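You operate a simulated robot arm through the tools that you are given. There is no shell and no other tool. Be economical: measure what you need, move in short steps, check, and stop when the job is done.

You run a simulated robot arm. Do the job below in one go: nothing can be reset, and whatever is moved stays where it is left.

Task
Zero the paint probe, test the three caps, set the thin one aside.
Fine: meter on and left on; zero on the plain pad first; the cap under 50 goes in the orange tray; probe back.

Only the result counts: the job must be done as asked and must still hold three seconds after the hand-in. Knocking over, shifting, dropping, spilling or breaking anything else fails it. Lids that push on must go on centred and level and be pressed home; caps that screw on are set level and turned clockwise until they are tight.

Robot
A 6-joint arm with a two-finger parallel gripper, fixed in place. Base frame: the origin is at the foot of the arm, x ahead of it, y to its left, z up; the work surface is at about z = 0.004. Units: m, degrees, N and s.
With the tool pointing down near the work surface it reaches from about 0.12 to 0.5 m from the base axis. Its first joint turns from -72.0 to 72.0 degrees. Payload 0.65 kg.
The TCP is the grasp point between the finger pads, 0.025 m short of the fingertips. In the tool frame z runs along the fingers and y along their closing line. The gripper opens to 0.076 m. The fingers are 0.018 m wide and 0.01 m thick; the gripper's body (0.036 by 0.078 m) begins 0.045 m behind the TCP.
Orientation is that of the tool frame in the base frame, as a unit quaternion [w, x, y, z]. With the fingers straight down and closing along the base's y, the tool's x points along the base's -x, its y along +y and its z along -z.

Tools
- The arm moves only by the tool play_rows. Its argument "series" is text: rows parted by semicolons, each of 7 numbers parted by spaces: the shift along the tool's x, y, z in m, then the turn, a rotation vector about the tool's x, y, z in degrees, then the closure, from 0 (fully open) to 1 (shut). In form: dx dy dz rx ry rz jaw; .... A call has 1 to 8 rows; each row shifts and turns the commanded pose from where the row before left it, along the tool's axes as they then stand. A row lasts 0.2 s, in which the tool goes at most 0.05 m and 8.6 degrees; a call with a longer step from one row to the next is refused whole, and so is a gripper value outside its range. A pose out of reach is approached as far as the arm can. The call stops where the force on the tool passes 40 N (or 10 N more than at its start, if that is more) or the arm is blocked; 0.2 s more then pass. The fingers move at their own pace (about 0.108 m/s each) and stop on an object; they squeeze with about 35 N. The grip force told is the motor's: it shows also when the fingers shut on nothing. Time passes only in rows, and 0.2 s behind the last, so rows that do not move let the fingers close. It gives the time, the measured TCP pose, the force on the tool (base axes), the opening and the grip force at its end, in the units of the frame above (readings bear some noise).
- Cameras (640 x 400 px; columns grow to the right, rows downward): "scene" is fixed at [0.0216, 0.2697, 0.4148]; the picture's right is [-0.95, -0.31, 0.00], its down [-0.18, 0.55, -0.81] and it looks along [0.25, -0.77, -0.58] (base axes); focal length 224 px, centre (320, 200). "wrist" rides on the gripper at [0.058, 0.011, -0.081] in the tool frame; the picture's right is [-0.18, 0.98, 0.00], its down [-0.75, -0.14, -0.64] and it looks along [-0.63, -0.12, 0.77] (tool axes); focal length 243 px, centre (320, 200). There is no depth. A picture from a camera that has moved, and an enlarged one, comes with that camera's place and axes in the base frame and with its lens. The place of the scene camera against the robot may be out by one fixed shift of up to 0.025 m in any direction.
- grab_frame(camera): a new picture of that camera. The clock stands still meanwhile.
- inspect(camera, box): a new picture of the part [left, top, right, bottom] of that camera's present view, enlarged. The clock stands still meanwhile.
- close_job(): hands the job in; it is judged then, once.

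Work in short steps. Places have to be worked out from the pictures, the camera data and where the tool is seen: move nearer, look again, correct. Check each grasp and each placing, and mend what went wrong. You have 120 turns and 84 pictures in all, those below and enlarged ones among them. Open the gripper and draw the arm clear of the work before you hand the job in, unless the task says otherwise; then end with one line.

The tools are called after "Emit:" by a JSON object that holds its "name" and its "arguments". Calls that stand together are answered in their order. play_rows: Moves the arm, as the interface text tells. Its arguments: {"type":"object","properties":{"series":{"type":"string"}},"required":["series"]} The other tools are called the same way: grab_frame (camera) takes a picture; inspect (camera, box) takes an enlarged picture of a part of a camera's view; close_job () hands the job in.

At the start:

```text
time_s: 0.0
ee_pos: [0.2467, -0.0212, 0.2849]
orientation: [0.001, 0.001, 1.0, -0.001]
wrist_force: [0.2, 0.4, 0.8]
finger_gap: 0.076
gripper_force: 0.1
```

scene: 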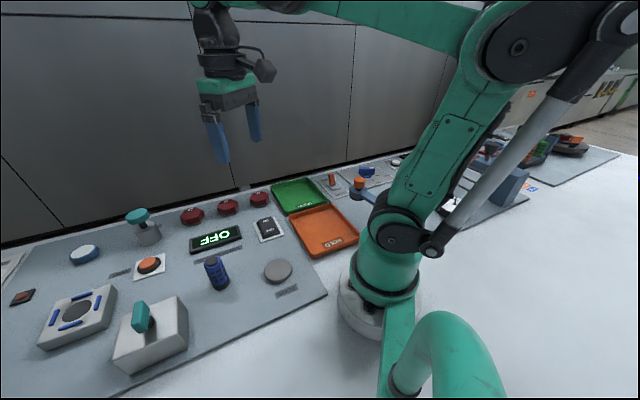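
wrist: 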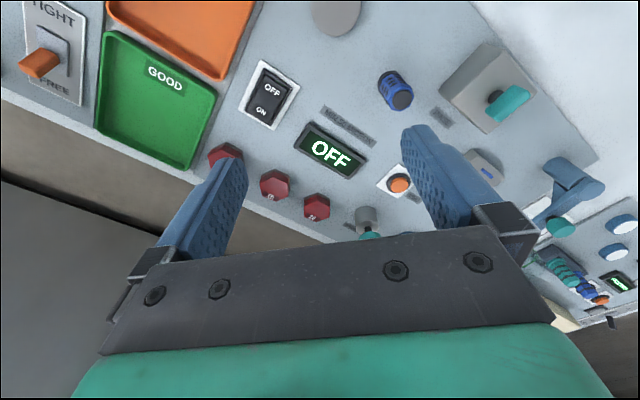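

The scene shows a panel with the meter reading OFF, a rocker switch, a blue probe, three red caps and the trays. I'll enlarge the relevant parts.

Emit:
{"name": "inspect", "arguments": {"camera": "scene", "box": [120, 160, 380, 322]}}

Emit:
{"name": "inspect", "arguments": {"camera": "wrist", "box": [200, 0, 540, 212]}}

```text
2.46 times, centred on (250, 241) of scene
camera zoom: at [0.0216, 0.2697, 0.4148], right [-0.95, -0.31, 0.0], down [-0.18, 0.55, -0.81], along [0.25, -0.77, -0.58], focal length 552 px, centre (492, 99)
```

zoom: 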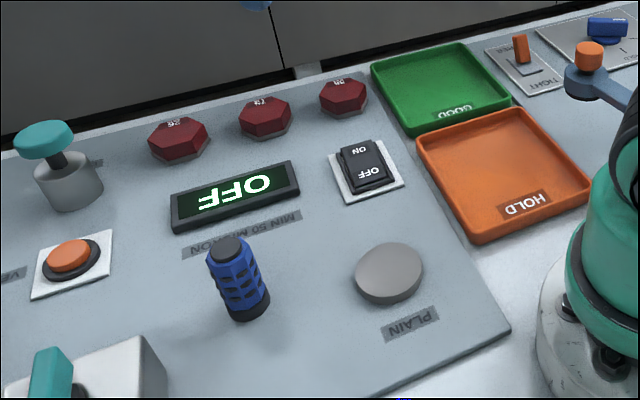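

```text
1.88 times, centred on (370, 106) of wrist
camera zoom: at [0.1893, -0.0123, 0.3661], right [0.19, 0.98, 0.0], down [0.75, -0.14, 0.64], along [0.63, -0.12, -0.77], focal length 457 px, centre (226, 377)
```

zoom: 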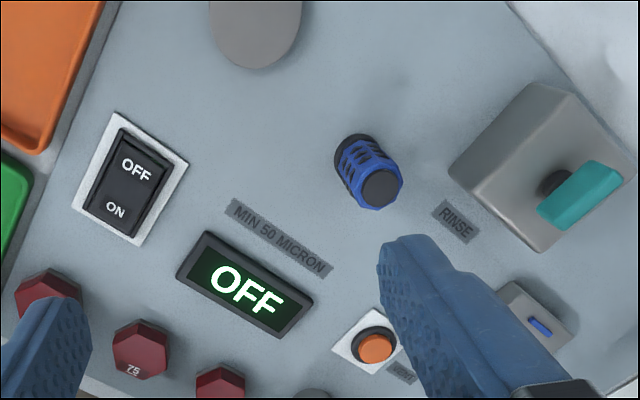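

The rocker's ON half looks to be near (0.295, -0.12), on its far side from the base. I'll go above it with the fingers shut and look again.

Emit:
{"name": "play_rows", "arguments": {"series": "-0.009 -0.019 0.032 0 0 0 1;-0.009 -0.019 0.032 0 0 0 1;-0.009 -0.019 0.032 0 0 0 1;-0.009 -0.019 0.032 0 0 0 1;-0.009 -0.019 0.032 0 0 0 1"}}

Emit:
{"name": "grab_frame", "arguments": {"camera": "wrist"}}

Emit:
{"name": "grab_frame", "arguments": {"camera": "scene"}}

```text
time_s: 1.2
ee_pos: [0.2918, -0.1171, 0.1235]
orientation: [0.0, 0.001, 1.0, -0.001]
wrist_force: [0.3, 0.3, -0.6]
finger_gap: 0.0
gripper_force: 24.2
```

```text
79 pictures are left
camera wrist: at [0.2344, -0.1062, 0.2059], right [0.19, 0.98, 0.0], down [0.75, -0.14, 0.64], along [0.63, -0.12, -0.77], focal length 243 px, centre (320, 200)
```

wrist: 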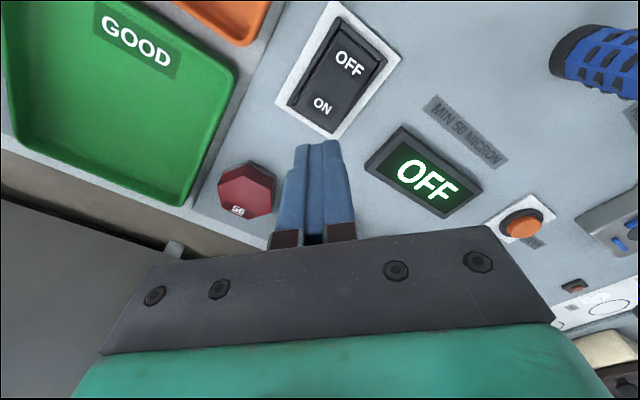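

```text
78 pictures are left
```

scene: 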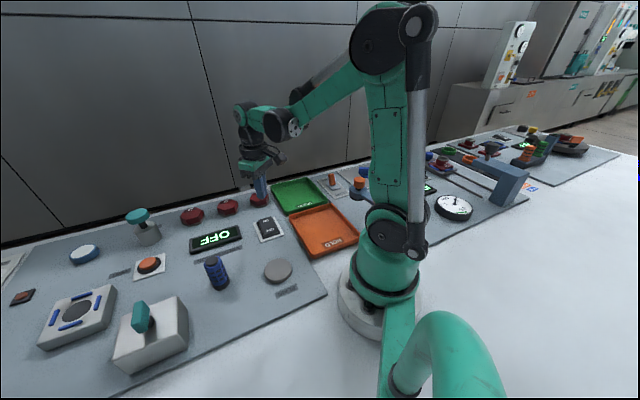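

The ON end's centre is at about (0.300, -0.122), so I'll come down over it slowly and press.

Emit:
{"name": "play_rows", "arguments": {"series": "-0.008 -0.005 0.03 0 0 0 1;0 0 0.03 0 0 0 1;0 0 0.008 0 0 0 1;0 0 0.005 0 0 0 1;0 0 0.004 0 0 0 1;0 0 0.003 0 0 0 1"}}

Emit:
{"name": "grab_frame", "arguments": {"camera": "wrist"}}

```text
time_s: 2.6
ee_pos: [0.2999, -0.1226, 0.0463]
orientation: [0.0, 0.001, 1.0, 0.0]
wrist_force: [1.2, 0.2, 27.8]
finger_gap: 0.0
gripper_force: 23.3
stopped in row 6: the force on the tool passed its limit (the readings are from after the stop); the commanded pose is now the measured one
```

```text
77 pictures are left
camera wrist: at [0.2423, -0.1115, 0.1278], right [0.19, 0.98, 0.0], down [0.75, -0.14, 0.64], along [0.63, -0.12, -0.77], focal length 243 px, centre (320, 200)
```

wrist: 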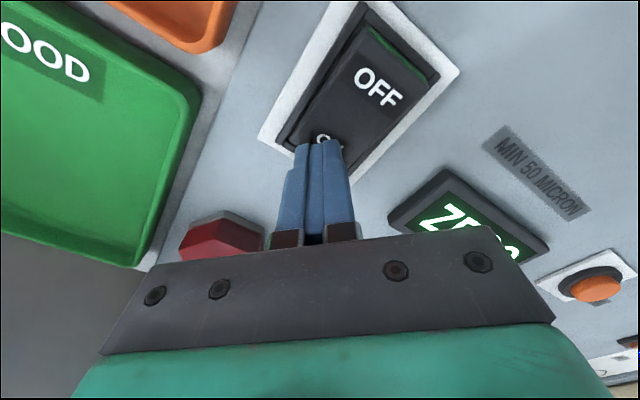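

The meter shows ZERO, so it is on. I'll lift off and look at the probe.

Emit:
{"name": "play_rows", "arguments": {"series": "0 0 -0.04 0 0 0 1;0.008 0.032 -0.018 0 0 0 0;0.008 0.032 -0.018 0 0 0 0;0.008 0.032 -0.018 0 0 0 0;0.008 0.032 -0.018 0 0 0 0;0.008 0.032 -0.018 0 0 0 0"}}

Emit:
{"name": "grab_frame", "arguments": {"camera": "wrist"}}

Emit:
{"name": "inspect", "arguments": {"camera": "scene", "box": [170, 180, 330, 300]}}

```text
time_s: 4.0
ee_pos: [0.2603, 0.041, 0.1746]
orientation: [0.0, 0.002, 1.0, 0.0]
wrist_force: [0.0, -0.8, -0.4]
finger_gap: 0.0757
gripper_force: 0.1
```

```text
76 pictures are left
camera wrist: at [0.2022, 0.0505, 0.2574], right [0.19, 0.98, 0.0], down [0.75, -0.14, 0.64], along [0.63, -0.12, -0.77], focal length 243 px, centre (320, 200)
```

wrist: 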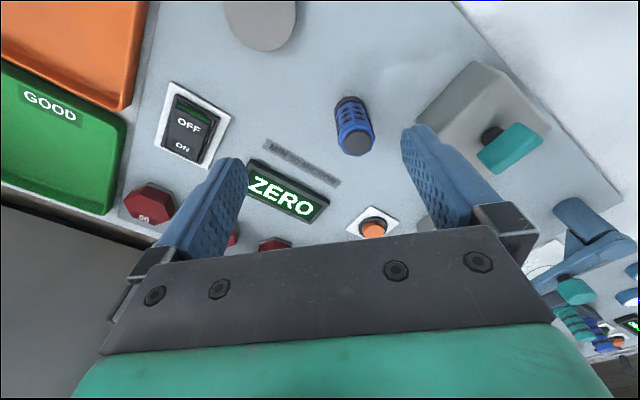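

```text
3.33 times, centred on (250, 240) of scene
camera zoom: at [0.0216, 0.2696, 0.4148], right [-0.95, -0.31, 0.0], down [-0.18, 0.55, -0.81], along [0.25, -0.77, -0.58], focal length 747 px, centre (553, 67)
```

zoom: 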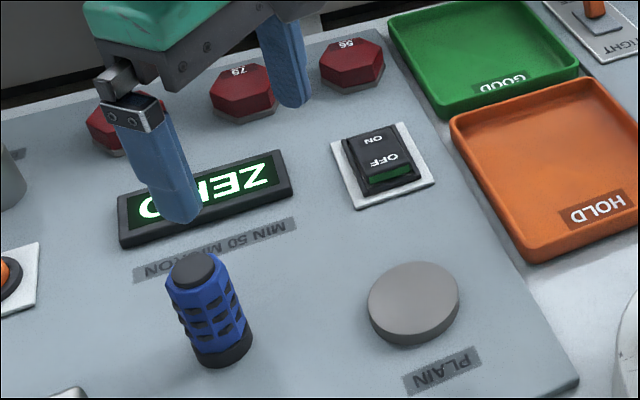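

Now a closer look at the probe from the wrist, to pin down its foot and top.

Emit:
{"name": "inspect", "arguments": {"camera": "wrist", "box": [300, 70, 420, 170]}}

```text
4.00 times, centred on (360, 120) of wrist
camera zoom: at [0.2022, 0.0505, 0.2574], right [0.19, 0.98, 0.0], down [0.75, -0.14, 0.64], along [0.63, -0.12, -0.77], focal length 970 px, centre (160, 520)
```

zoom: 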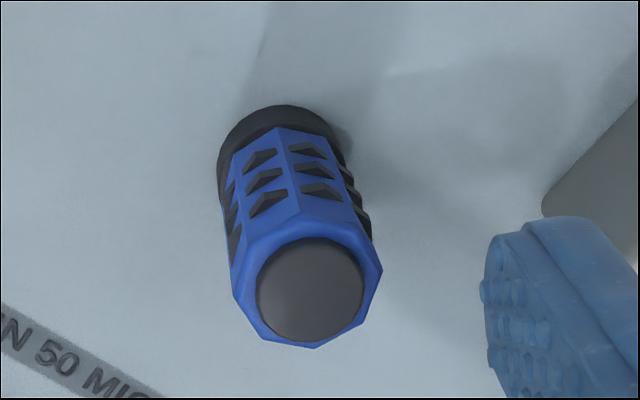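

Two views give the probe top as (0.296, 0.063, 0.078), with a body about 30 mm across. I'll hover above it with the jaws half open, then check.

Emit:
{"name": "play_rows", "arguments": {"series": "-0.018 0.011 0.02 0 0 0 0.35;-0.0177 0.011 0.02 0 0 0 0.35;0 0 0.01 0 0 0 0.35"}}

Emit:
{"name": "grab_frame", "arguments": {"camera": "wrist"}}

Emit:
{"name": "inspect", "arguments": {"camera": "scene", "box": [150, 160, 310, 300]}}

```text
time_s: 4.8
ee_pos: [0.2968, 0.0614, 0.1235]
orientation: [0.0, 0.001, 1.0, 0.0]
wrist_force: [0.1, 0.3, 0.4]
finger_gap: 0.0495
gripper_force: 0.0
```

```text
73 pictures are left
camera wrist: at [0.2382, 0.0721, 0.2065], right [0.19, 0.98, 0.0], down [0.75, -0.14, 0.64], along [0.63, -0.12, -0.77], focal length 243 px, centre (320, 200)
```

wrist: 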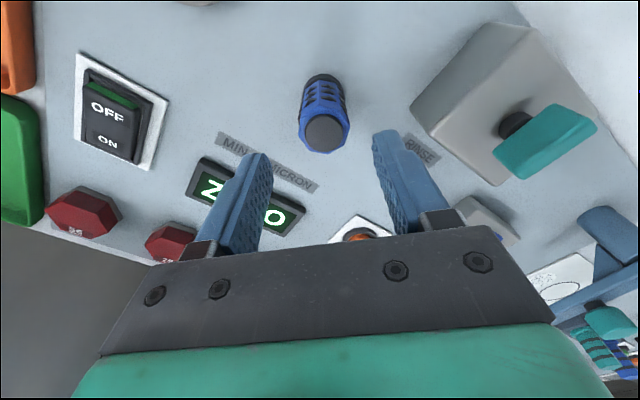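

```text
2.86 times, centred on (230, 230) of scene
camera zoom: at [0.0216, 0.2697, 0.4148], right [-0.95, -0.31, 0.0], down [-0.18, 0.55, -0.81], along [0.25, -0.77, -0.58], focal length 640 px, centre (577, 114)
```

zoom: 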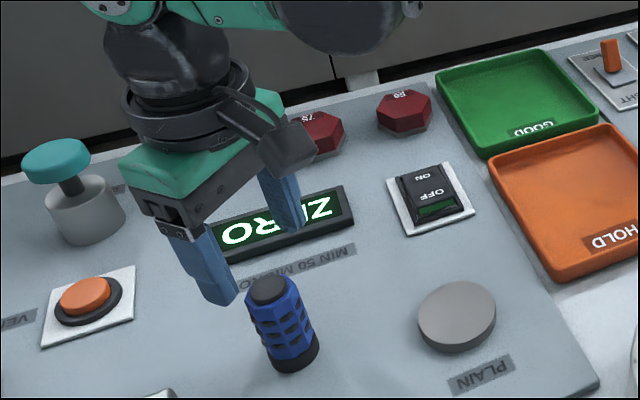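

The new view confirms (0.296, 0.064). I'll descend to TCP z 0.053 and close.

Emit:
{"name": "play_rows", "arguments": {"series": "0.0008 0.0025 0.02 0 0 0 0.35;0 0 0.02 0 0 0 0.35;0 0 0.02 0 0 0 0.35;0 0 0.0095 0 0 0 0.35;0 0 0 0 0 0 0.35"}}

Emit:
{"name": "inspect", "arguments": {"camera": "scene", "box": [150, 160, 310, 300]}}

Emit:
{"name": "inspect", "arguments": {"camera": "wrist", "box": [220, 40, 460, 240]}}

```text
time_s: 6.0
ee_pos: [0.2973, 0.0639, 0.0555]
orientation: [0.0, 0.001, 1.0, 0.001]
wrist_force: [0.0, 0.6, 0.7]
finger_gap: 0.0495
gripper_force: 0.2
```

```text
2.86 times, centred on (230, 230) of scene
camera zoom: at [0.0216, 0.2697, 0.4148], right [-0.95, -0.31, 0.0], down [-0.18, 0.55, -0.81], along [0.25, -0.77, -0.58], focal length 640 px, centre (577, 114)
```

zoom: 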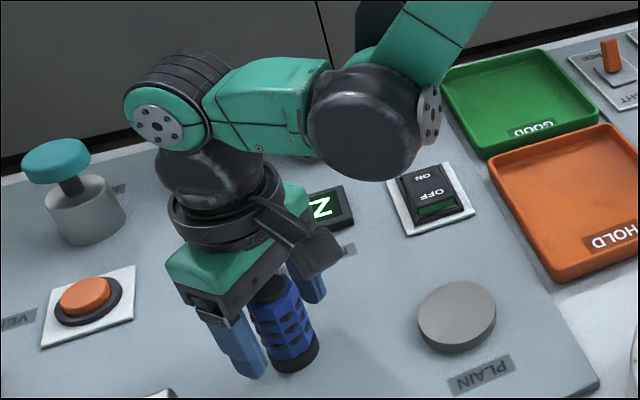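

```text
2.00 times, centred on (340, 140) of wrist
camera zoom: at [0.2391, 0.0749, 0.1378], right [0.19, 0.98, 0.0], down [0.75, -0.14, 0.64], along [0.63, -0.12, -0.77], focal length 485 px, centre (280, 320)
```

zoom: 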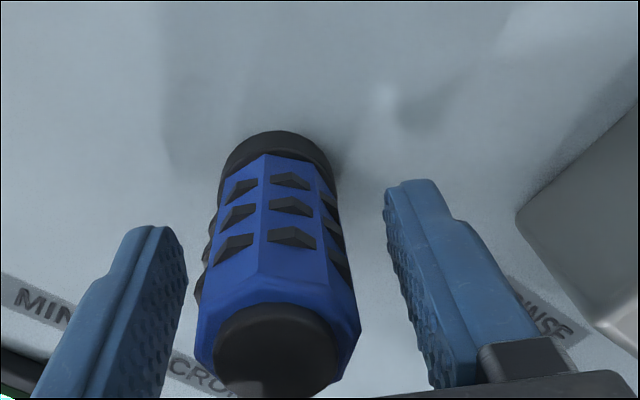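

The fingers straddle the probe, about 2.5 mm too far forward. I'll nudge back and close.

Emit:
{"name": "play_rows", "arguments": {"series": "0.0025 0 0.001 0 0 0 0.35;0 0 0 0 0 0 0.6;0 0 0 0 0 0 1;0 0 0 0 0 0 1"}}

Emit:
{"name": "inspect", "arguments": {"camera": "wrist", "box": [220, 40, 460, 240]}}

```text
time_s: 7.0
ee_pos: [0.2941, 0.0645, 0.0553]
orientation: [0.0, 0.001, 1.0, 0.0]
wrist_force: [-0.2, 0.0, -0.5]
finger_gap: 0.0299
gripper_force: 34.6
```

```text
2.00 times, centred on (340, 140) of wrist
camera zoom: at [0.236, 0.0745, 0.1368], right [0.19, 0.98, 0.0], down [0.75, -0.14, 0.64], along [0.63, -0.12, -0.77], focal length 485 px, centre (280, 320)
```

zoom: 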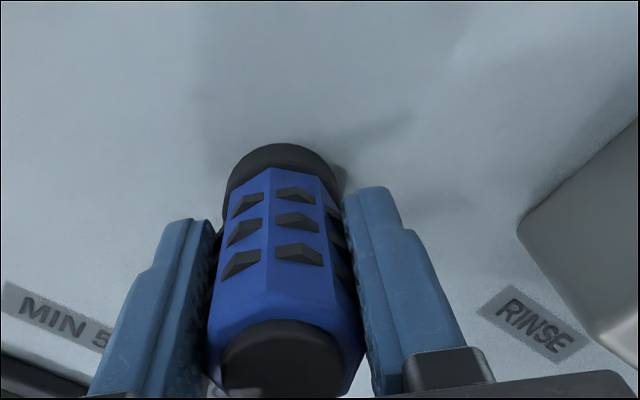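

Probe is held (gap 0.030). I'll lift it straight up, carry it over the plain pad at about (0.203, 0.003), and look.

Emit:
{"name": "play_rows", "arguments": {"series": "0 0 -0.03 0 0 0 1;0 0 -0.03 0 0 0 1;0.03 -0.02 0 0 0 0 1;0.03 -0.02 0 0 0 0 1;0.03 -0.021 0 0 0 0 1;0 0 0 0 0 0 1"}}

Emit:
{"name": "grab_frame", "arguments": {"camera": "wrist"}}

Emit:
{"name": "inspect", "arguments": {"camera": "scene", "box": [180, 160, 340, 310]}}

```text
time_s: 8.4
ee_pos: [0.2051, 0.0028, 0.1145]
orientation: [0.0, 0.001, 1.0, -0.001]
wrist_force: [-0.7, -1.4, -1.0]
finger_gap: 0.0301
gripper_force: 35.1
```

```text
68 pictures are left
camera wrist: at [0.1465, 0.0131, 0.1974], right [0.19, 0.98, 0.0], down [0.75, -0.14, 0.64], along [0.63, -0.12, -0.77], focal length 243 px, centre (320, 200)
```

wrist: 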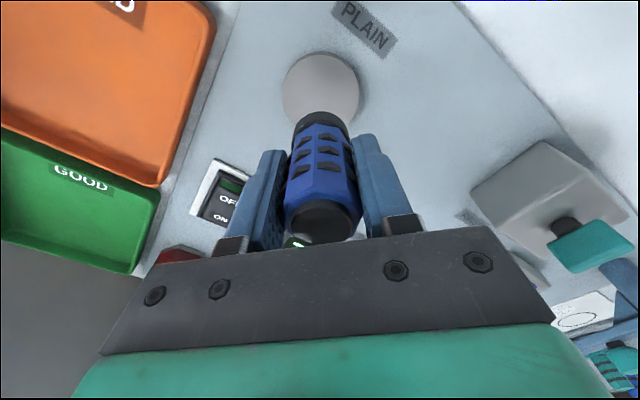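

```text
2.67 times, centred on (260, 235) of scene
camera zoom: at [0.0216, 0.2697, 0.4148], right [-0.95, -0.31, 0.0], down [-0.18, 0.55, -0.81], along [0.25, -0.77, -0.58], focal length 598 px, centre (480, 107)
```

zoom: 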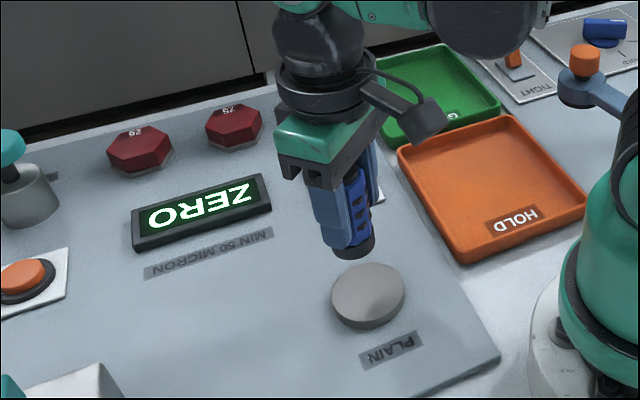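

Pad centre computes to (0.197, 0.004). I'll shift 8 mm and lower towards it in small steps.

Emit:
{"name": "play_rows", "arguments": {"series": "0.008 0.001 0 0 0 0 1;0 0 0.02 0 0 0 1;0 0 0.018 0 0 0 1;0 0 0.003 0 0 0 1;0 0 0.002 0 0 0 1;0 0 0.002 0 0 0 1"}}

Emit:
{"name": "inspect", "arguments": {"camera": "scene", "box": [180, 160, 340, 310]}}

```text
time_s: 9.8
ee_pos: [0.1953, 0.0031, 0.0696]
orientation: [0.0, 0.001, 1.0, 0.0]
wrist_force: [0.7, 0.0, 0.2]
finger_gap: 0.0302
gripper_force: 34.9
```

```text
2.67 times, centred on (260, 235) of scene
camera zoom: at [0.0216, 0.2697, 0.4148], right [-0.95, -0.31, 0.0], down [-0.18, 0.55, -0.81], along [0.25, -0.77, -0.58], focal length 598 px, centre (480, 107)
```

zoom: 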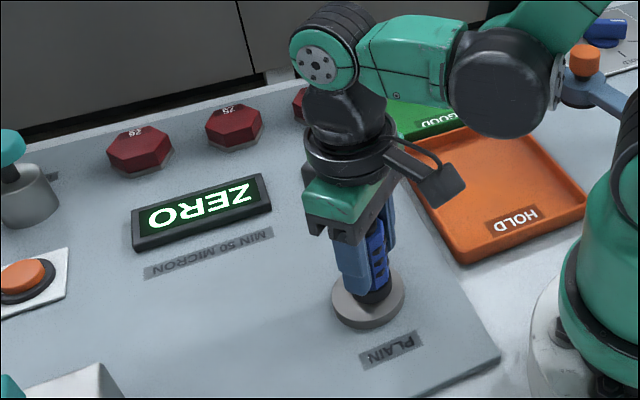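

Probe is centred just over the pad with no contact force yet; I'll lower further in 2 mm steps.

Emit:
{"name": "play_rows", "arguments": {"series": "0 0 0.002 0 0 0 1;0 0 0.001 0 0 0 1;0 0 0.001 0 0 0 1"}}

Emit:
{"name": "inspect", "arguments": {"camera": "scene", "box": [180, 160, 340, 310]}}

```text
time_s: 10.6
ee_pos: [0.1951, 0.0018, 0.0653]
orientation: [0.0, 0.001, 1.0, 0.0]
wrist_force: [0.3, -0.2, -0.2]
finger_gap: 0.0299
gripper_force: 34.8
```

```text
2.67 times, centred on (260, 235) of scene
camera zoom: at [0.0216, 0.2697, 0.4148], right [-0.95, -0.31, 0.0], down [-0.18, 0.55, -0.81], along [0.25, -0.77, -0.58], focal length 598 px, centre (480, 107)
```

zoom: 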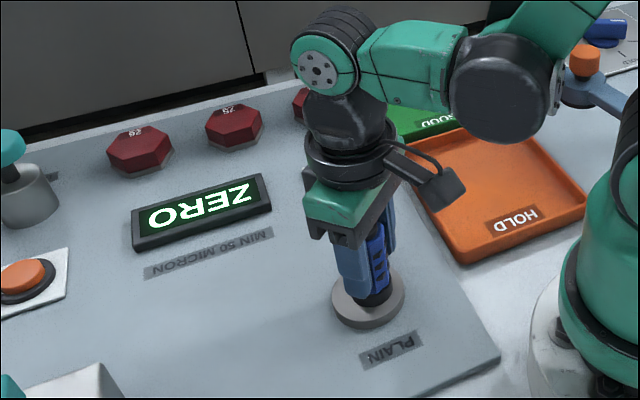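

Still no contact; I'll continue down in 1 mm steps.

Emit:
{"name": "play_rows", "arguments": {"series": "0 0 0.001 0 0 0 1;0 0 0.001 0 0 0 1;0 0 0.001 0 0 0 1;0 0 0 0 0 0 1"}}

Emit:
{"name": "inspect", "arguments": {"camera": "scene", "box": [180, 160, 340, 310]}}

```text
time_s: 11.6
ee_pos: [0.1937, 0.0032, 0.0631]
orientation: [-0.001, 0.001, 1.0, -0.001]
wrist_force: [1.0, 0.1, 3.1]
finger_gap: 0.0299
gripper_force: 34.9
```

```text
2.67 times, centred on (260, 235) of scene
camera zoom: at [0.0216, 0.2697, 0.4148], right [-0.95, -0.31, 0.0], down [-0.18, 0.55, -0.81], along [0.25, -0.77, -0.58], focal length 598 px, centre (480, 107)
```

zoom: 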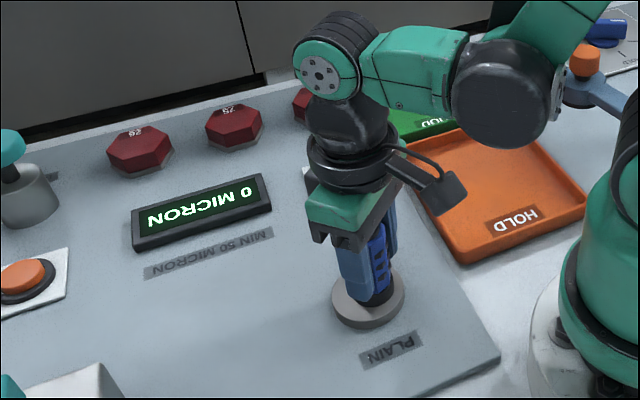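

The display reads "0 MICRON": the probe is zeroed on the pad. I'll lift and move towards the nearest cap for a better view of it.

Emit:
{"name": "play_rows", "arguments": {"series": "0 0 -0.035 0 0 0 1;0 0 -0.035 0 0 0 1;-0.029 -0.038 0 0 0 0 1;-0.029 -0.038 0 0 0 0 1;-0.029 -0.038 0 0 0 0 1;-0.029 -0.038 0 0 0 0 1;0 0 0 0 0 0 1"}}

Emit:
{"name": "grab_frame", "arguments": {"camera": "wrist"}}

Emit:
{"name": "inspect", "arguments": {"camera": "scene", "box": [160, 150, 340, 260]}}

```text
time_s: 13.2
ee_pos: [0.3116, -0.147, 0.1326]
orientation: [0.0, 0.001, 1.0, 0.0]
wrist_force: [0.0, -0.4, -2.0]
finger_gap: 0.0301
gripper_force: 34.6
```

```text
63 pictures are left
camera wrist: at [0.2534, -0.1362, 0.2138], right [0.19, 0.98, 0.0], down [0.75, -0.14, 0.64], along [0.63, -0.12, -0.77], focal length 243 px, centre (320, 200)
```

wrist: 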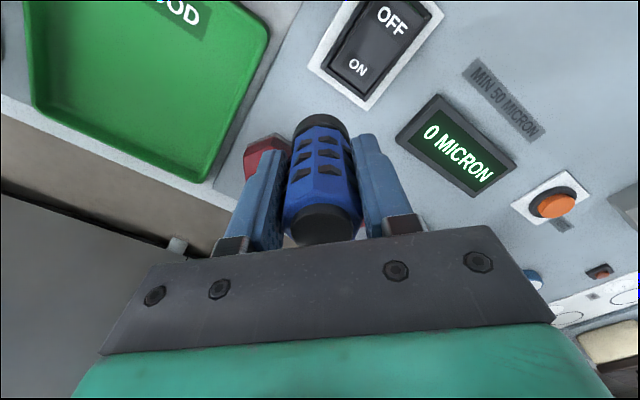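

```text
3.56 times, centred on (250, 205) of scene
camera zoom: at [0.0216, 0.2696, 0.4148], right [-0.95, -0.31, 0.0], down [-0.18, 0.55, -0.81], along [0.25, -0.77, -0.58], focal length 797 px, centre (569, 182)
```

zoom: 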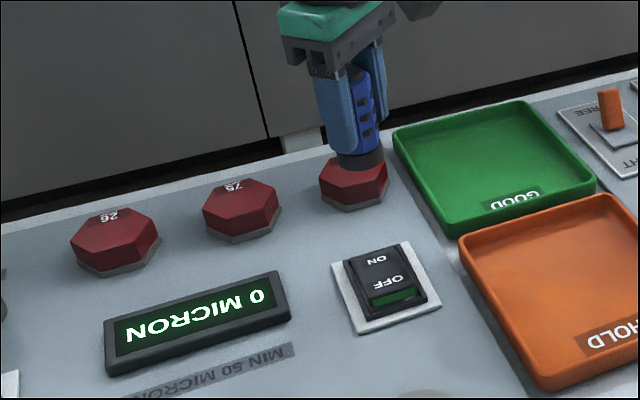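

The wrist views agree on cap A at about (0.356, -0.199), top near z 0.022. I'll move over it and down partway.

Emit:
{"name": "play_rows", "arguments": {"series": "-0.022 -0.026 0 0 0 0 1;-0.0225 -0.026 0 0 0 0 1;0 0 0.02 0 0 0 1;0 0 0.015 0 0 0 1;0 0 0 0 0 0 1"}}

Emit:
{"name": "inspect", "arguments": {"camera": "wrist", "box": [160, 0, 480, 200]}}

Emit:
{"name": "inspect", "arguments": {"camera": "scene", "box": [160, 150, 340, 260]}}

```text
time_s: 14.4
ee_pos: [0.3549, -0.2012, 0.0995]
orientation: [0.0, 0.0, 1.0, 0.0]
wrist_force: [-0.4, 0.6, -0.6]
finger_gap: 0.0301
gripper_force: 35.2
```

```text
2.00 times, centred on (320, 100) of wrist
camera zoom: at [0.298, -0.1909, 0.1801], right [0.19, 0.98, 0.0], down [0.75, -0.14, 0.64], along [0.63, -0.12, -0.77], focal length 485 px, centre (320, 400)
```

zoom: 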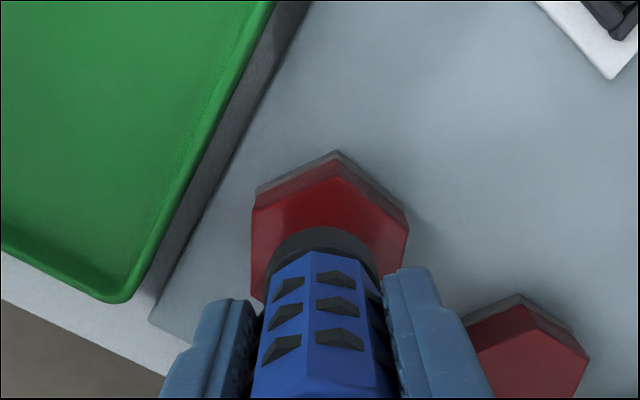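

```text
3.56 times, centred on (250, 205) of scene
camera zoom: at [0.0216, 0.2697, 0.4148], right [-0.95, -0.31, 0.0], down [-0.18, 0.55, -0.81], along [0.25, -0.77, -0.58], focal length 797 px, centre (569, 182)
```

zoom: 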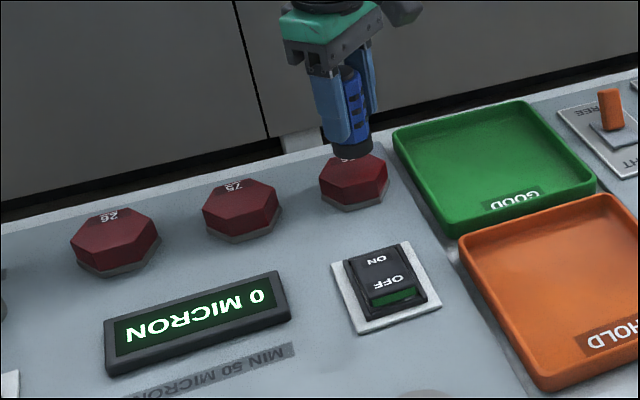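

Cap A's centre comes out at (0.365, -0.201). I'll shift 10 mm ahead and lower gently.

Emit:
{"name": "play_rows", "arguments": {"series": "-0.01 0 0 0 0 0 1;0 0 0.015 0 0 0 1;0 0 0.003 0 0 0 1;0 0 0.002 0 0 0 1;0 0 0.002 0 0 0 1;0 0 0.001 0 0 0 1"}}

Emit:
{"name": "inspect", "arguments": {"camera": "scene", "box": [160, 150, 340, 260]}}

```text
time_s: 15.8
ee_pos: [0.3655, -0.201, 0.0755]
orientation: [0.0, 0.001, 1.0, 0.0]
wrist_force: [-0.8, 6.8, 24.7]
finger_gap: 0.0299
gripper_force: 35.2
```

```text
3.56 times, centred on (250, 205) of scene
camera zoom: at [0.0215, 0.2697, 0.4148], right [-0.95, -0.31, 0.0], down [-0.18, 0.55, -0.81], along [0.25, -0.77, -0.58], focal length 797 px, centre (569, 182)
```

zoom: 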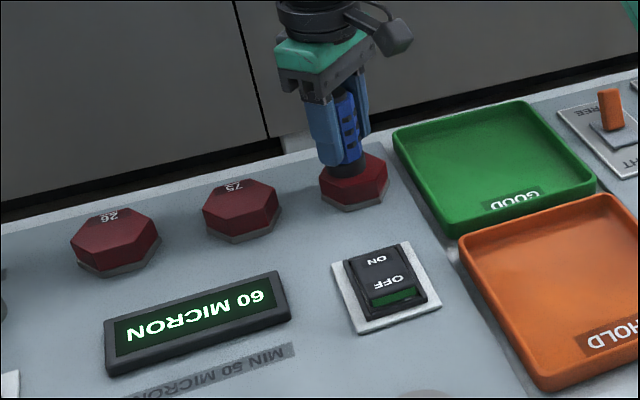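

Contact on cap A, 25 N. I'll zoom in on the reading before lifting.

Emit:
{"name": "inspect", "arguments": {"camera": "scene", "box": [185, 220, 249, 260]}}

Emit:
{"name": "grab_frame", "arguments": {"camera": "wrist"}}

```text
10.00 times, centred on (217, 240) of scene
camera zoom: at [0.0215, 0.2697, 0.4148], right [-0.95, -0.31, 0.0], down [-0.18, 0.55, -0.81], along [0.25, -0.77, -0.58], focal length 2242 px, centre (1350, -200)
```

zoom: 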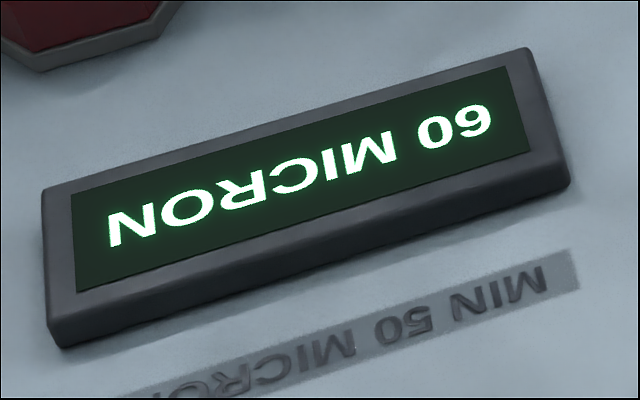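

```text
57 pictures are left
camera wrist: at [0.3077, -0.1904, 0.1567], right [0.19, 0.98, 0.0], down [0.75, -0.14, 0.64], along [0.63, -0.12, -0.77], focal length 243 px, centre (320, 200)
```

wrist: 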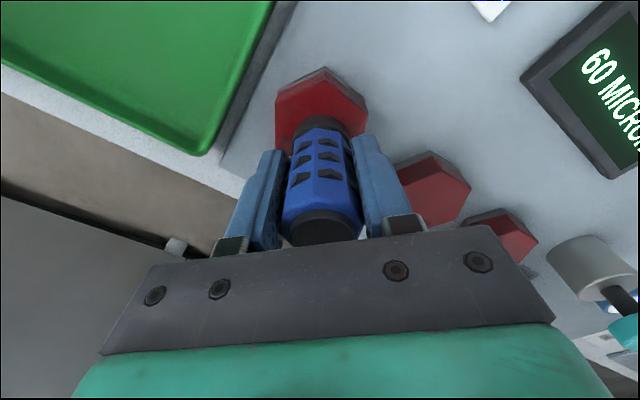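

Cap A reads 60 — good. Cap B appears at about (0.422, -0.135); I'll lift and move above it.

Emit:
{"name": "play_rows", "arguments": {"series": "0 0 -0.03 0 0 0 1;-0.0285 0.033 0 0 0 0 1;-0.0285 0.033 0 0 0 0 1;0 0 0.01 0 0 0 1;0 0 0 0 0 0 1"}}

Emit:
{"name": "inspect", "arguments": {"camera": "wrist", "box": [160, 0, 480, 200]}}

```text
time_s: 17.0
ee_pos: [0.4222, -0.1349, 0.0943]
orientation: [0.0, 0.002, 1.0, 0.0]
wrist_force: [0.1, 0.3, -0.6]
finger_gap: 0.03
gripper_force: 35.1
```

```text
2.00 times, centred on (320, 100) of wrist
camera zoom: at [0.3648, -0.1246, 0.1764], right [0.19, 0.98, 0.0], down [0.75, -0.14, 0.64], along [0.63, -0.12, -0.77], focal length 485 px, centre (320, 400)
```

zoom: 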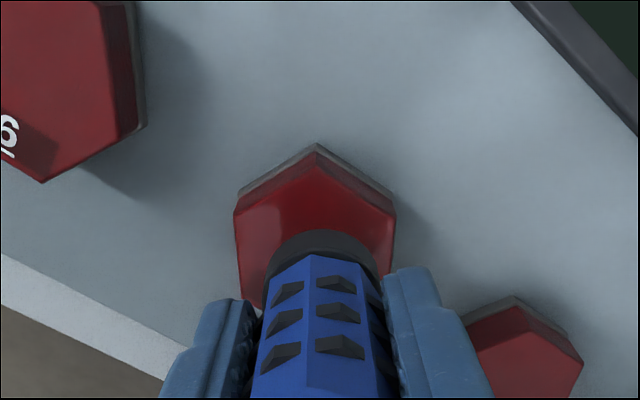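

Cap B's centre is at about (0.430, -0.135). I'll shift 8 mm and lower.

Emit:
{"name": "play_rows", "arguments": {"series": "-0.008 0 0 0 0 0 1;0 0 0.012 0 0 0 1;0 0 0.003 0 0 0 1;0 0 0.002 0 0 0 1;0 0 0.002 0 0 0 1;0 0 0 0 0 0 1"}}

Emit:
{"name": "inspect", "arguments": {"camera": "scene", "box": [170, 180, 266, 260]}}

```text
time_s: 18.4
ee_pos: [0.4313, -0.1351, 0.0757]
orientation: [0.0, 0.0, 1.0, 0.0]
wrist_force: [0.6, 0.2, -0.2]
finger_gap: 0.0299
gripper_force: 35.3
```

```text
5.00 times, centred on (218, 220) of scene
camera zoom: at [0.0216, 0.2697, 0.4148], right [-0.95, -0.31, 0.0], down [-0.18, 0.55, -0.81], along [0.25, -0.77, -0.58], focal length 1121 px, centre (830, 100)
```

zoom: 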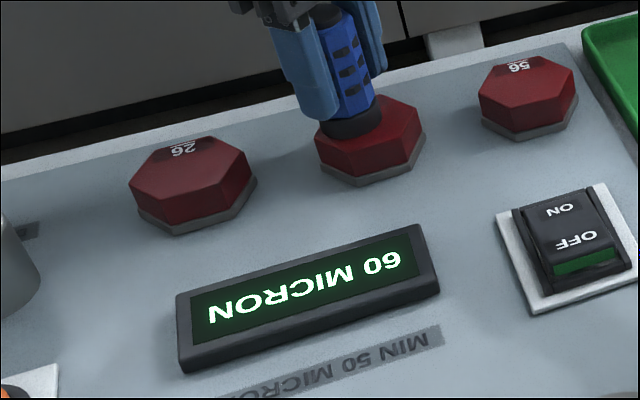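

No contact yet, so the reading still holds the old value. Lowering 1 mm at a time.

Emit:
{"name": "play_rows", "arguments": {"series": "0 0 0.001 0 0 0 1;0 0 0.001 0 0 0 1;0 0 0.001 0 0 0 1;0 0 0 0 0 0 1"}}

Emit:
{"name": "inspect", "arguments": {"camera": "scene", "box": [170, 180, 266, 260]}}

```text
time_s: 19.4
ee_pos: [0.4323, -0.1349, 0.0728]
orientation: [0.0, 0.001, 1.0, 0.0]
wrist_force: [-2.5, -2.5, 18.2]
finger_gap: 0.03
gripper_force: 34.8
```

```text
5.00 times, centred on (218, 220) of scene
camera zoom: at [0.0215, 0.2697, 0.4148], right [-0.95, -0.31, 0.0], down [-0.18, 0.55, -0.81], along [0.25, -0.77, -0.58], focal length 1121 px, centre (830, 100)
```

zoom: 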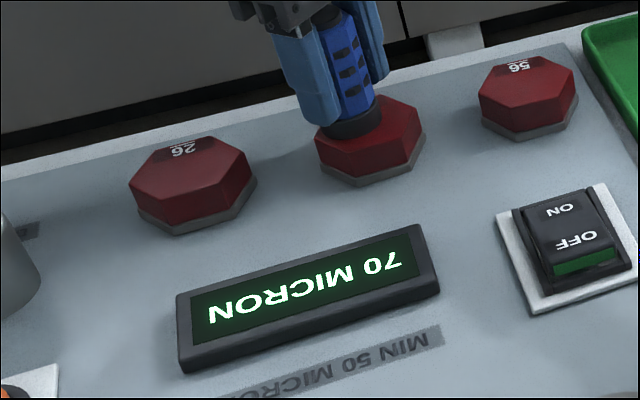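

Cap B reads 70. Lifting and moving above cap C at about (0.485, -0.069).

Emit:
{"name": "play_rows", "arguments": {"series": "0 0 -0.025 0 0 0 1;-0.027 0.033 0 0 0 0 1;-0.027 0.033 0 0 0 0 1;0 0 0 0 0 0 1;0 0 0 0 0 0 1"}}

Emit:
{"name": "inspect", "arguments": {"camera": "wrist", "box": [160, 0, 480, 200]}}

```text
time_s: 20.6
ee_pos: [0.4867, -0.0698, 0.0976]
orientation: [0.0, 0.001, 1.0, 0.0]
wrist_force: [0.4, -0.6, -1.3]
finger_gap: 0.0302
gripper_force: 35.0
```

```text
2.00 times, centred on (320, 100) of wrist
camera zoom: at [0.4293, -0.0596, 0.1802], right [0.19, 0.98, 0.0], down [0.75, -0.14, 0.64], along [0.63, -0.12, -0.77], focal length 485 px, centre (320, 400)
```

zoom: 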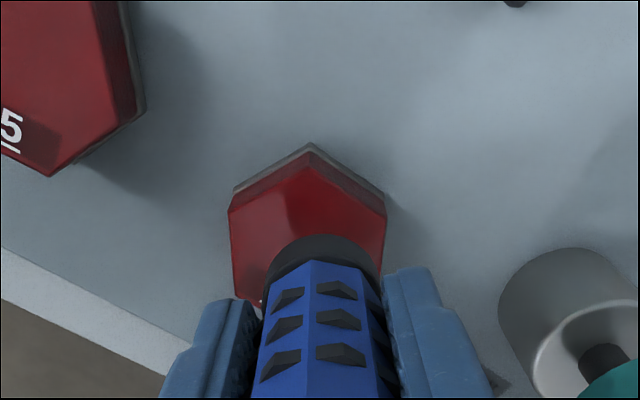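

Cap C's centre is about (0.494, -0.073). I'll shift slightly and lower.

Emit:
{"name": "play_rows", "arguments": {"series": "-0.005 -0.003 0 0 0 0 1;0 0 0.015 0 0 0 1;0 0 0.004 0 0 0 1;0 0 0.002 0 0 0 1;0 0 0.002 0 0 0 1;0 0 0.001 0 0 0 1;0 0 0.001 0 0 0 1;0 0 0 0 0 0 1"}}

Emit:
{"name": "inspect", "arguments": {"camera": "scene", "box": [170, 180, 266, 260]}}

```text
time_s: 22.4
ee_pos: [0.4889, -0.0734, 0.073]
orientation: [0.0, 0.001, 1.0, 0.0]
wrist_force: [1.1, 5.9, 25.0]
finger_gap: 0.0302
gripper_force: 35.0
```

```text
5.00 times, centred on (218, 220) of scene
camera zoom: at [0.0215, 0.2697, 0.4148], right [-0.95, -0.31, 0.0], down [-0.18, 0.55, -0.81], along [0.25, -0.77, -0.58], focal length 1121 px, centre (830, 100)
```

zoom: 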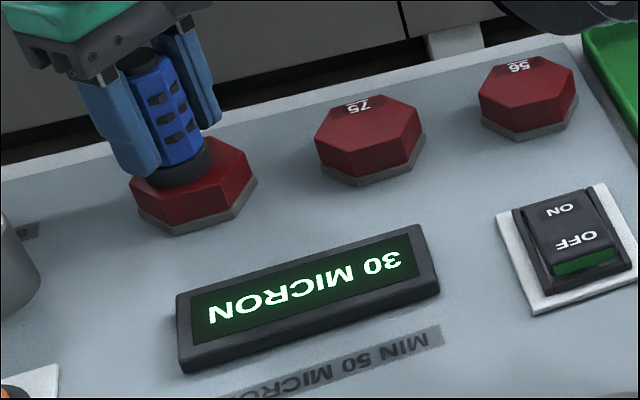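

Cap C reads 30, so it is the thin one. I'll lift and carry the probe back above its place at (0.294, 0.0645).

Emit:
{"name": "play_rows", "arguments": {"series": "0 0 -0.03 0 0 0 1;0 0 -0.03 0 0 0 1;0.039 0.0275 0 0 0 0 1;0.039 0.0275 0 0 0 0 1;0.039 0.0275 0 0 0 0 1;0.039 0.0275 0 0 0 0 1;0.039 0.0275 0 0 0 0 1;0 0 0 0 0 0 1"}}

Emit:
{"name": "grab_frame", "arguments": {"camera": "wrist"}}

```text
time_s: 24.2
ee_pos: [0.2885, 0.063, 0.1332]
orientation: [0.0, 0.002, 1.0, 0.0]
wrist_force: [0.5, -0.1, -0.6]
finger_gap: 0.0301
gripper_force: 35.1
out of reach, approached as far as the arm can: row 2
```

```text
51 pictures are left
camera wrist: at [0.2309, 0.0749, 0.2151], right [0.19, 0.98, 0.0], down [0.75, -0.14, 0.64], along [0.63, -0.12, -0.77], focal length 243 px, centre (320, 200)
```

wrist: 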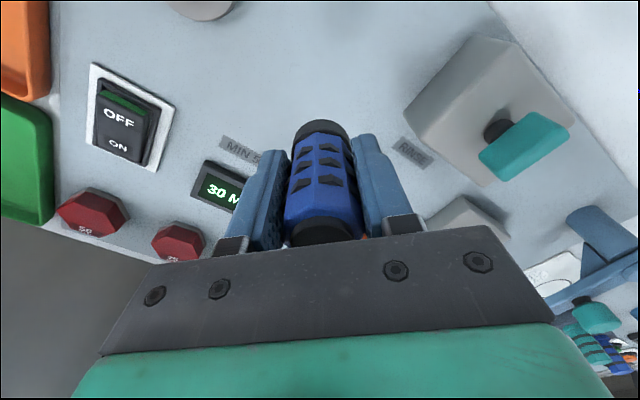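

No mark shows where it stood, so I use the recorded pose. I'll correct position and lower close to the surface, then compare with the earlier image.

Emit:
{"name": "play_rows", "arguments": {"series": "-0.0055 0.0013 0.03 0 0 0 1;0 0 0.03 0 0 0 1;0 0 0.008 0 0 0 1;0 0 0 0 0 0 1;0 0 0 0 0 0 1"}}

Emit:
{"name": "inspect", "arguments": {"camera": "wrist", "box": [220, 40, 460, 240]}}

Emit:
{"name": "inspect", "arguments": {"camera": "scene", "box": [150, 160, 310, 300]}}

```text
time_s: 25.4
ee_pos: [0.2924, 0.0662, 0.0628]
orientation: [0.0, 0.001, 1.0, 0.0]
wrist_force: [-0.4, -0.9, -1.2]
finger_gap: 0.0302
gripper_force: 34.1
```

```text
2.00 times, centred on (340, 140) of wrist
camera zoom: at [0.2351, 0.0772, 0.1455], right [0.19, 0.98, 0.0], down [0.75, -0.14, 0.64], along [0.63, -0.12, -0.77], focal length 485 px, centre (280, 320)
```

zoom: 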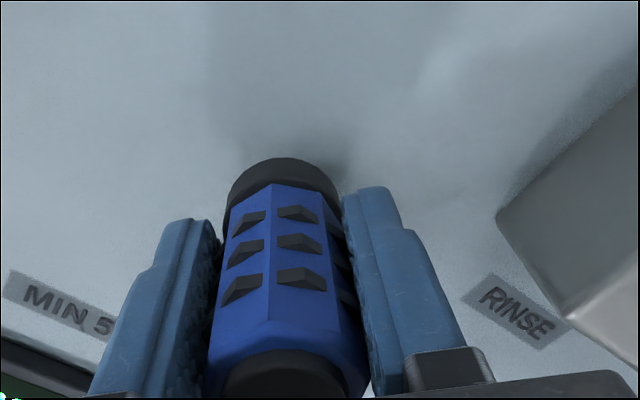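

```text
2.86 times, centred on (230, 230) of scene
camera zoom: at [0.0216, 0.2697, 0.4148], right [-0.95, -0.31, 0.0], down [-0.18, 0.55, -0.81], along [0.25, -0.77, -0.58], focal length 640 px, centre (577, 114)
```

zoom: 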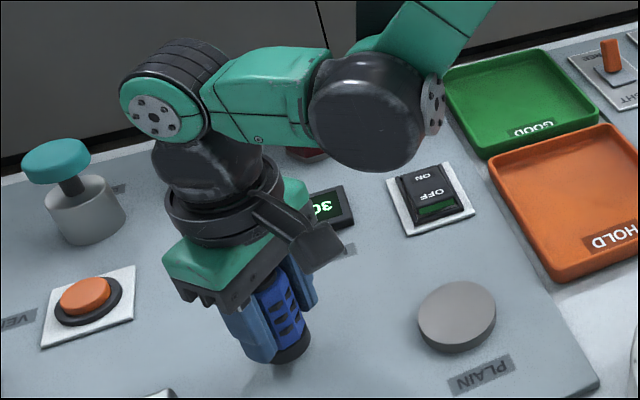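

The probe has slid up about 3–4 mm in the grip, so contact will come lower. I'll trim position and lower in small steps.

Emit:
{"name": "play_rows", "arguments": {"series": "-0.0015 -0.0015 0.004 0 0 0 1;0 0 0.003 0 0 0 1;0 0 0.001 0 0 0 1;0 0 0.001 0 0 0 1;0 0 0 0 0 0 1"}}

Emit:
{"name": "inspect", "arguments": {"camera": "scene", "box": [150, 160, 310, 300]}}

Emit:
{"name": "inspect", "arguments": {"camera": "wrist", "box": [220, 40, 460, 240]}}

```text
time_s: 26.6
ee_pos: [0.2947, 0.0651, 0.0549]
orientation: [0.0, 0.0, 1.0, 0.0]
wrist_force: [0.3, -0.4, -1.2]
finger_gap: 0.0297
gripper_force: 35.5
```

```text
2.86 times, centred on (230, 230) of scene
camera zoom: at [0.0216, 0.2697, 0.4148], right [-0.95, -0.31, 0.0], down [-0.18, 0.55, -0.81], along [0.25, -0.77, -0.58], focal length 640 px, centre (577, 114)
```

zoom: 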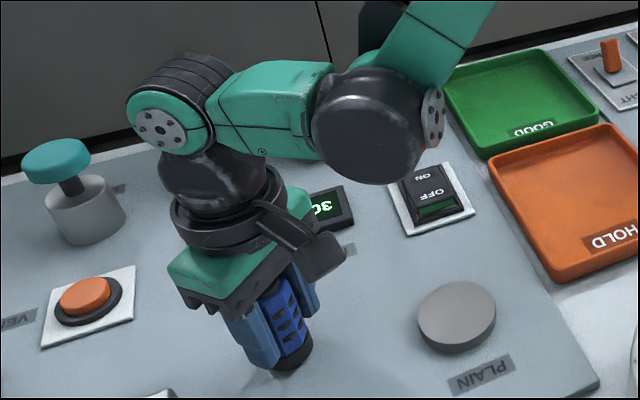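

```text
2.00 times, centred on (340, 140) of wrist
camera zoom: at [0.2367, 0.076, 0.1369], right [0.19, 0.98, 0.0], down [0.75, -0.14, 0.64], along [0.63, -0.12, -0.77], focal length 485 px, centre (280, 320)
```

zoom: 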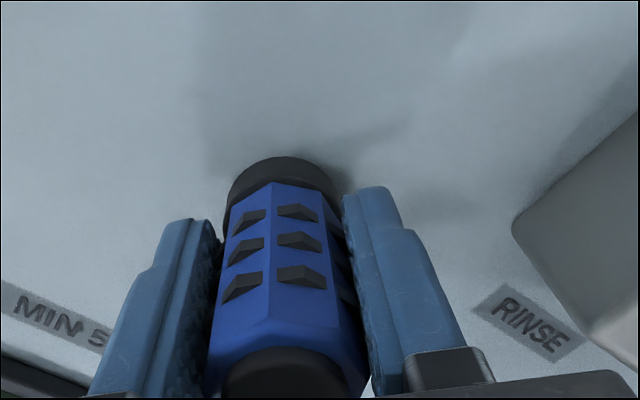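

Compared with the grasp image, I'm about 2 mm too far in +y. I'll trim that and lower until contact.

Emit:
{"name": "play_rows", "arguments": {"series": "0 -0.0018 0.001 0 0 0 1;0 0 0.001 0 0 0 1;0 0 0.001 0 0 0 1;0 0 0.0005 0 0 0 1;0 0 0 0 0 0 1"}}

```text
time_s: 27.8
ee_pos: [0.2953, 0.064, 0.0491]
orientation: [0.001, 0.002, 1.0, 0.0]
wrist_force: [-0.2, -4.1, 9.9]
finger_gap: 0.0301
gripper_force: 34.1
```

Contact at 10 N: the probe stands on the surface. I'll check before releasing.

Emit:
{"name": "inspect", "arguments": {"camera": "wrist", "box": [220, 40, 460, 240]}}

Emit:
{"name": "inspect", "arguments": {"camera": "scene", "box": [150, 160, 310, 300]}}

```text
2.00 times, centred on (340, 140) of wrist
camera zoom: at [0.237, 0.0738, 0.132], right [0.19, 0.98, 0.0], down [0.75, -0.14, 0.64], along [0.63, -0.12, -0.77], focal length 485 px, centre (280, 320)
```

zoom: 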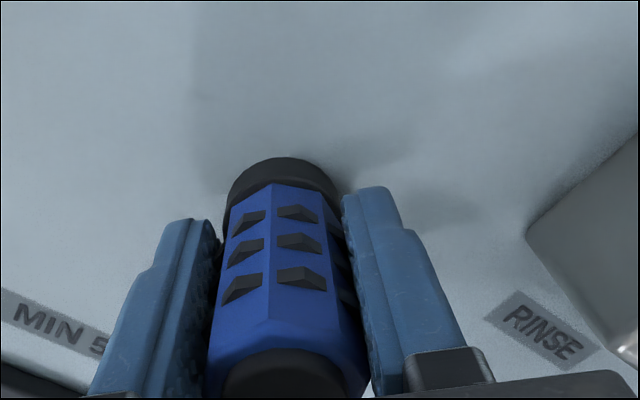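

```text
2.86 times, centred on (230, 230) of scene
camera zoom: at [0.0216, 0.2697, 0.4149], right [-0.95, -0.31, 0.0], down [-0.18, 0.55, -0.81], along [0.25, -0.77, -0.58], focal length 640 px, centre (577, 114)
```

zoom: 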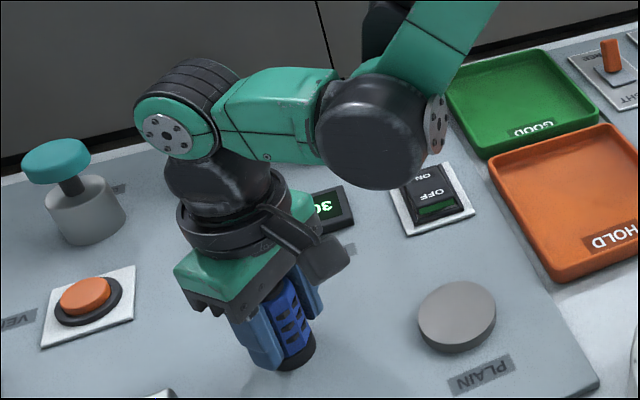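

It stands where it was. I'll ease off the force, open to about half, and rise straight up.

Emit:
{"name": "play_rows", "arguments": {"series": "0 0 -0.0005 0 0 0 1;0 0 0 0 0 0 0.45;0 0 0 0 0 0 0.35;0 0 -0.02 0 0 0 0.35;0 0 -0.03 0 0 0 0.35;0 0 -0.03 0 0 0 0.35"}}

Emit:
{"name": "grab_frame", "arguments": {"camera": "wrist"}}

Emit:
{"name": "inspect", "arguments": {"camera": "scene", "box": [150, 160, 310, 300]}}

```text
time_s: 29.2
ee_pos: [0.2946, 0.0623, 0.1329]
orientation: [-0.001, 0.001, 1.0, 0.0]
wrist_force: [0.1, -0.2, 0.8]
finger_gap: 0.0496
gripper_force: 0.0
```

```text
44 pictures are left
camera wrist: at [0.237, 0.0727, 0.2148], right [0.19, 0.98, 0.0], down [0.75, -0.14, 0.64], along [0.63, -0.12, -0.77], focal length 243 px, centre (320, 200)
```

wrist: 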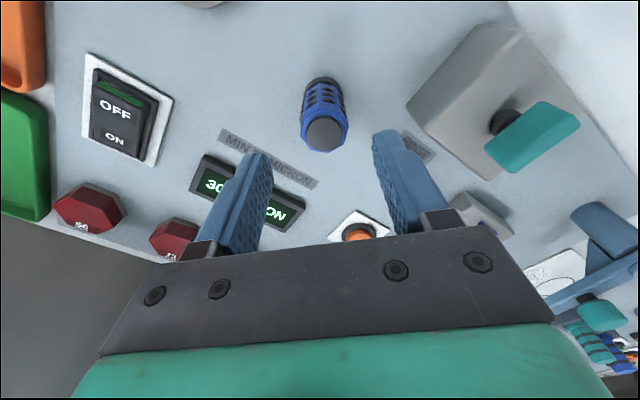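

```text
2.86 times, centred on (230, 230) of scene
camera zoom: at [0.0216, 0.2697, 0.4148], right [-0.95, -0.31, 0.0], down [-0.18, 0.55, -0.81], along [0.25, -0.77, -0.58], focal length 640 px, centre (577, 114)
```

zoom: 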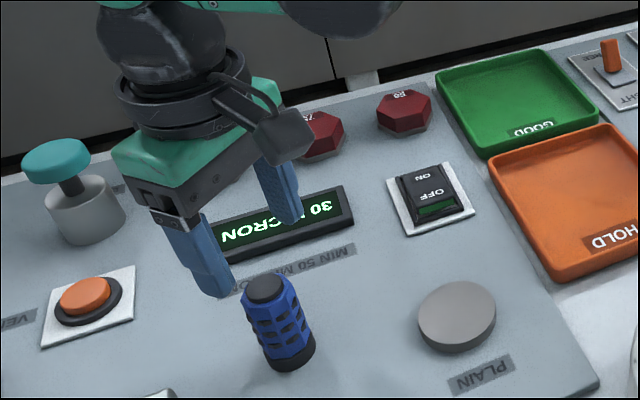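

The probe is back, upright, within about 2 mm. Next I go to cap C (about (0.494, -0.075), flats turned roughly 12°), first above it with the jaws open.

Emit:
{"name": "play_rows", "arguments": {"series": "-0.038 -0.0275 0 0 0 0 0.35;-0.038 -0.0275 0 0 0 0 0.2;-0.038 -0.0275 0.005 0 0 0 0;-0.038 -0.0275 0.01 0 0 0 0;-0.034 -0.0275 0.01 0 0 0 0;0 0 0.01 0 0 6 0;0 0 0 0 0 6 0;0 0 0 0 0 0 0"}}

Emit:
{"name": "grab_frame", "arguments": {"camera": "wrist"}}

Emit:
{"name": "inspect", "arguments": {"camera": "scene", "box": [150, 140, 310, 260]}}

```text
time_s: 31.0
ee_pos: [0.481, -0.0736, 0.0972]
orientation: [0.0, 0.107, 0.994, 0.001]
wrist_force: [-0.4, 0.8, -0.3]
finger_gap: 0.0759
gripper_force: 0.1
```

```text
42 pictures are left
camera wrist: at [0.4258, -0.0508, 0.1797], right [0.39, 0.92, 0.0], down [0.71, -0.3, 0.64], along [0.59, -0.25, -0.77], focal length 243 px, centre (320, 200)
```

wrist: 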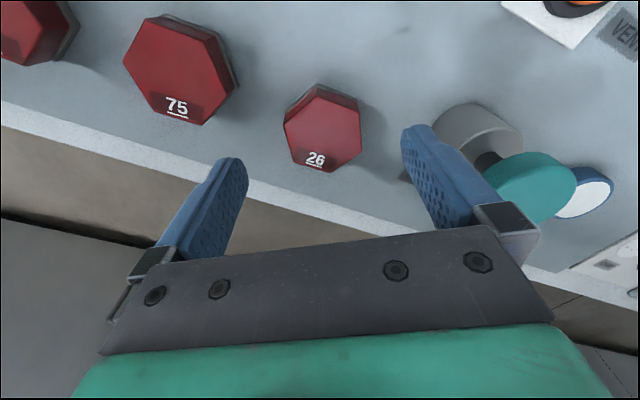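

```text
3.33 times, centred on (230, 200) of scene
camera zoom: at [0.0216, 0.2697, 0.4148], right [-0.95, -0.31, 0.0], down [-0.18, 0.55, -0.81], along [0.25, -0.77, -0.58], focal length 747 px, centre (620, 200)
```

zoom: 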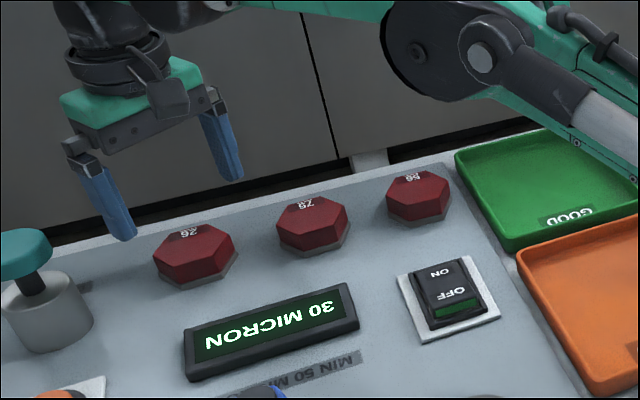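

Zooming on cap C for centre and yaw.

Emit:
{"name": "inspect", "arguments": {"camera": "wrist", "box": [260, 70, 388, 190]}}

```text
3.33 times, centred on (324, 130) of wrist
camera zoom: at [0.4258, -0.0508, 0.1797], right [0.39, 0.92, 0.0], down [0.71, -0.3, 0.64], along [0.59, -0.25, -0.77], focal length 809 px, centre (307, 433)
```

zoom: 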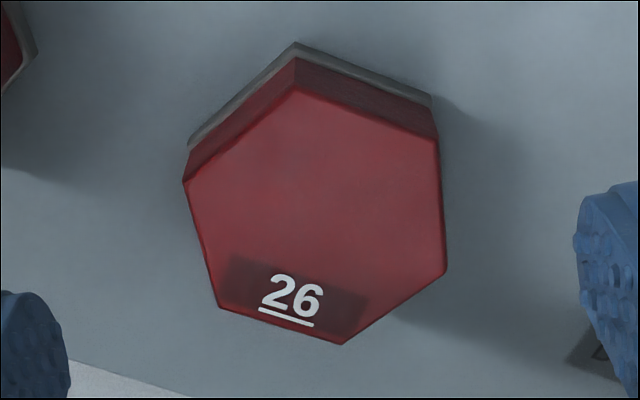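

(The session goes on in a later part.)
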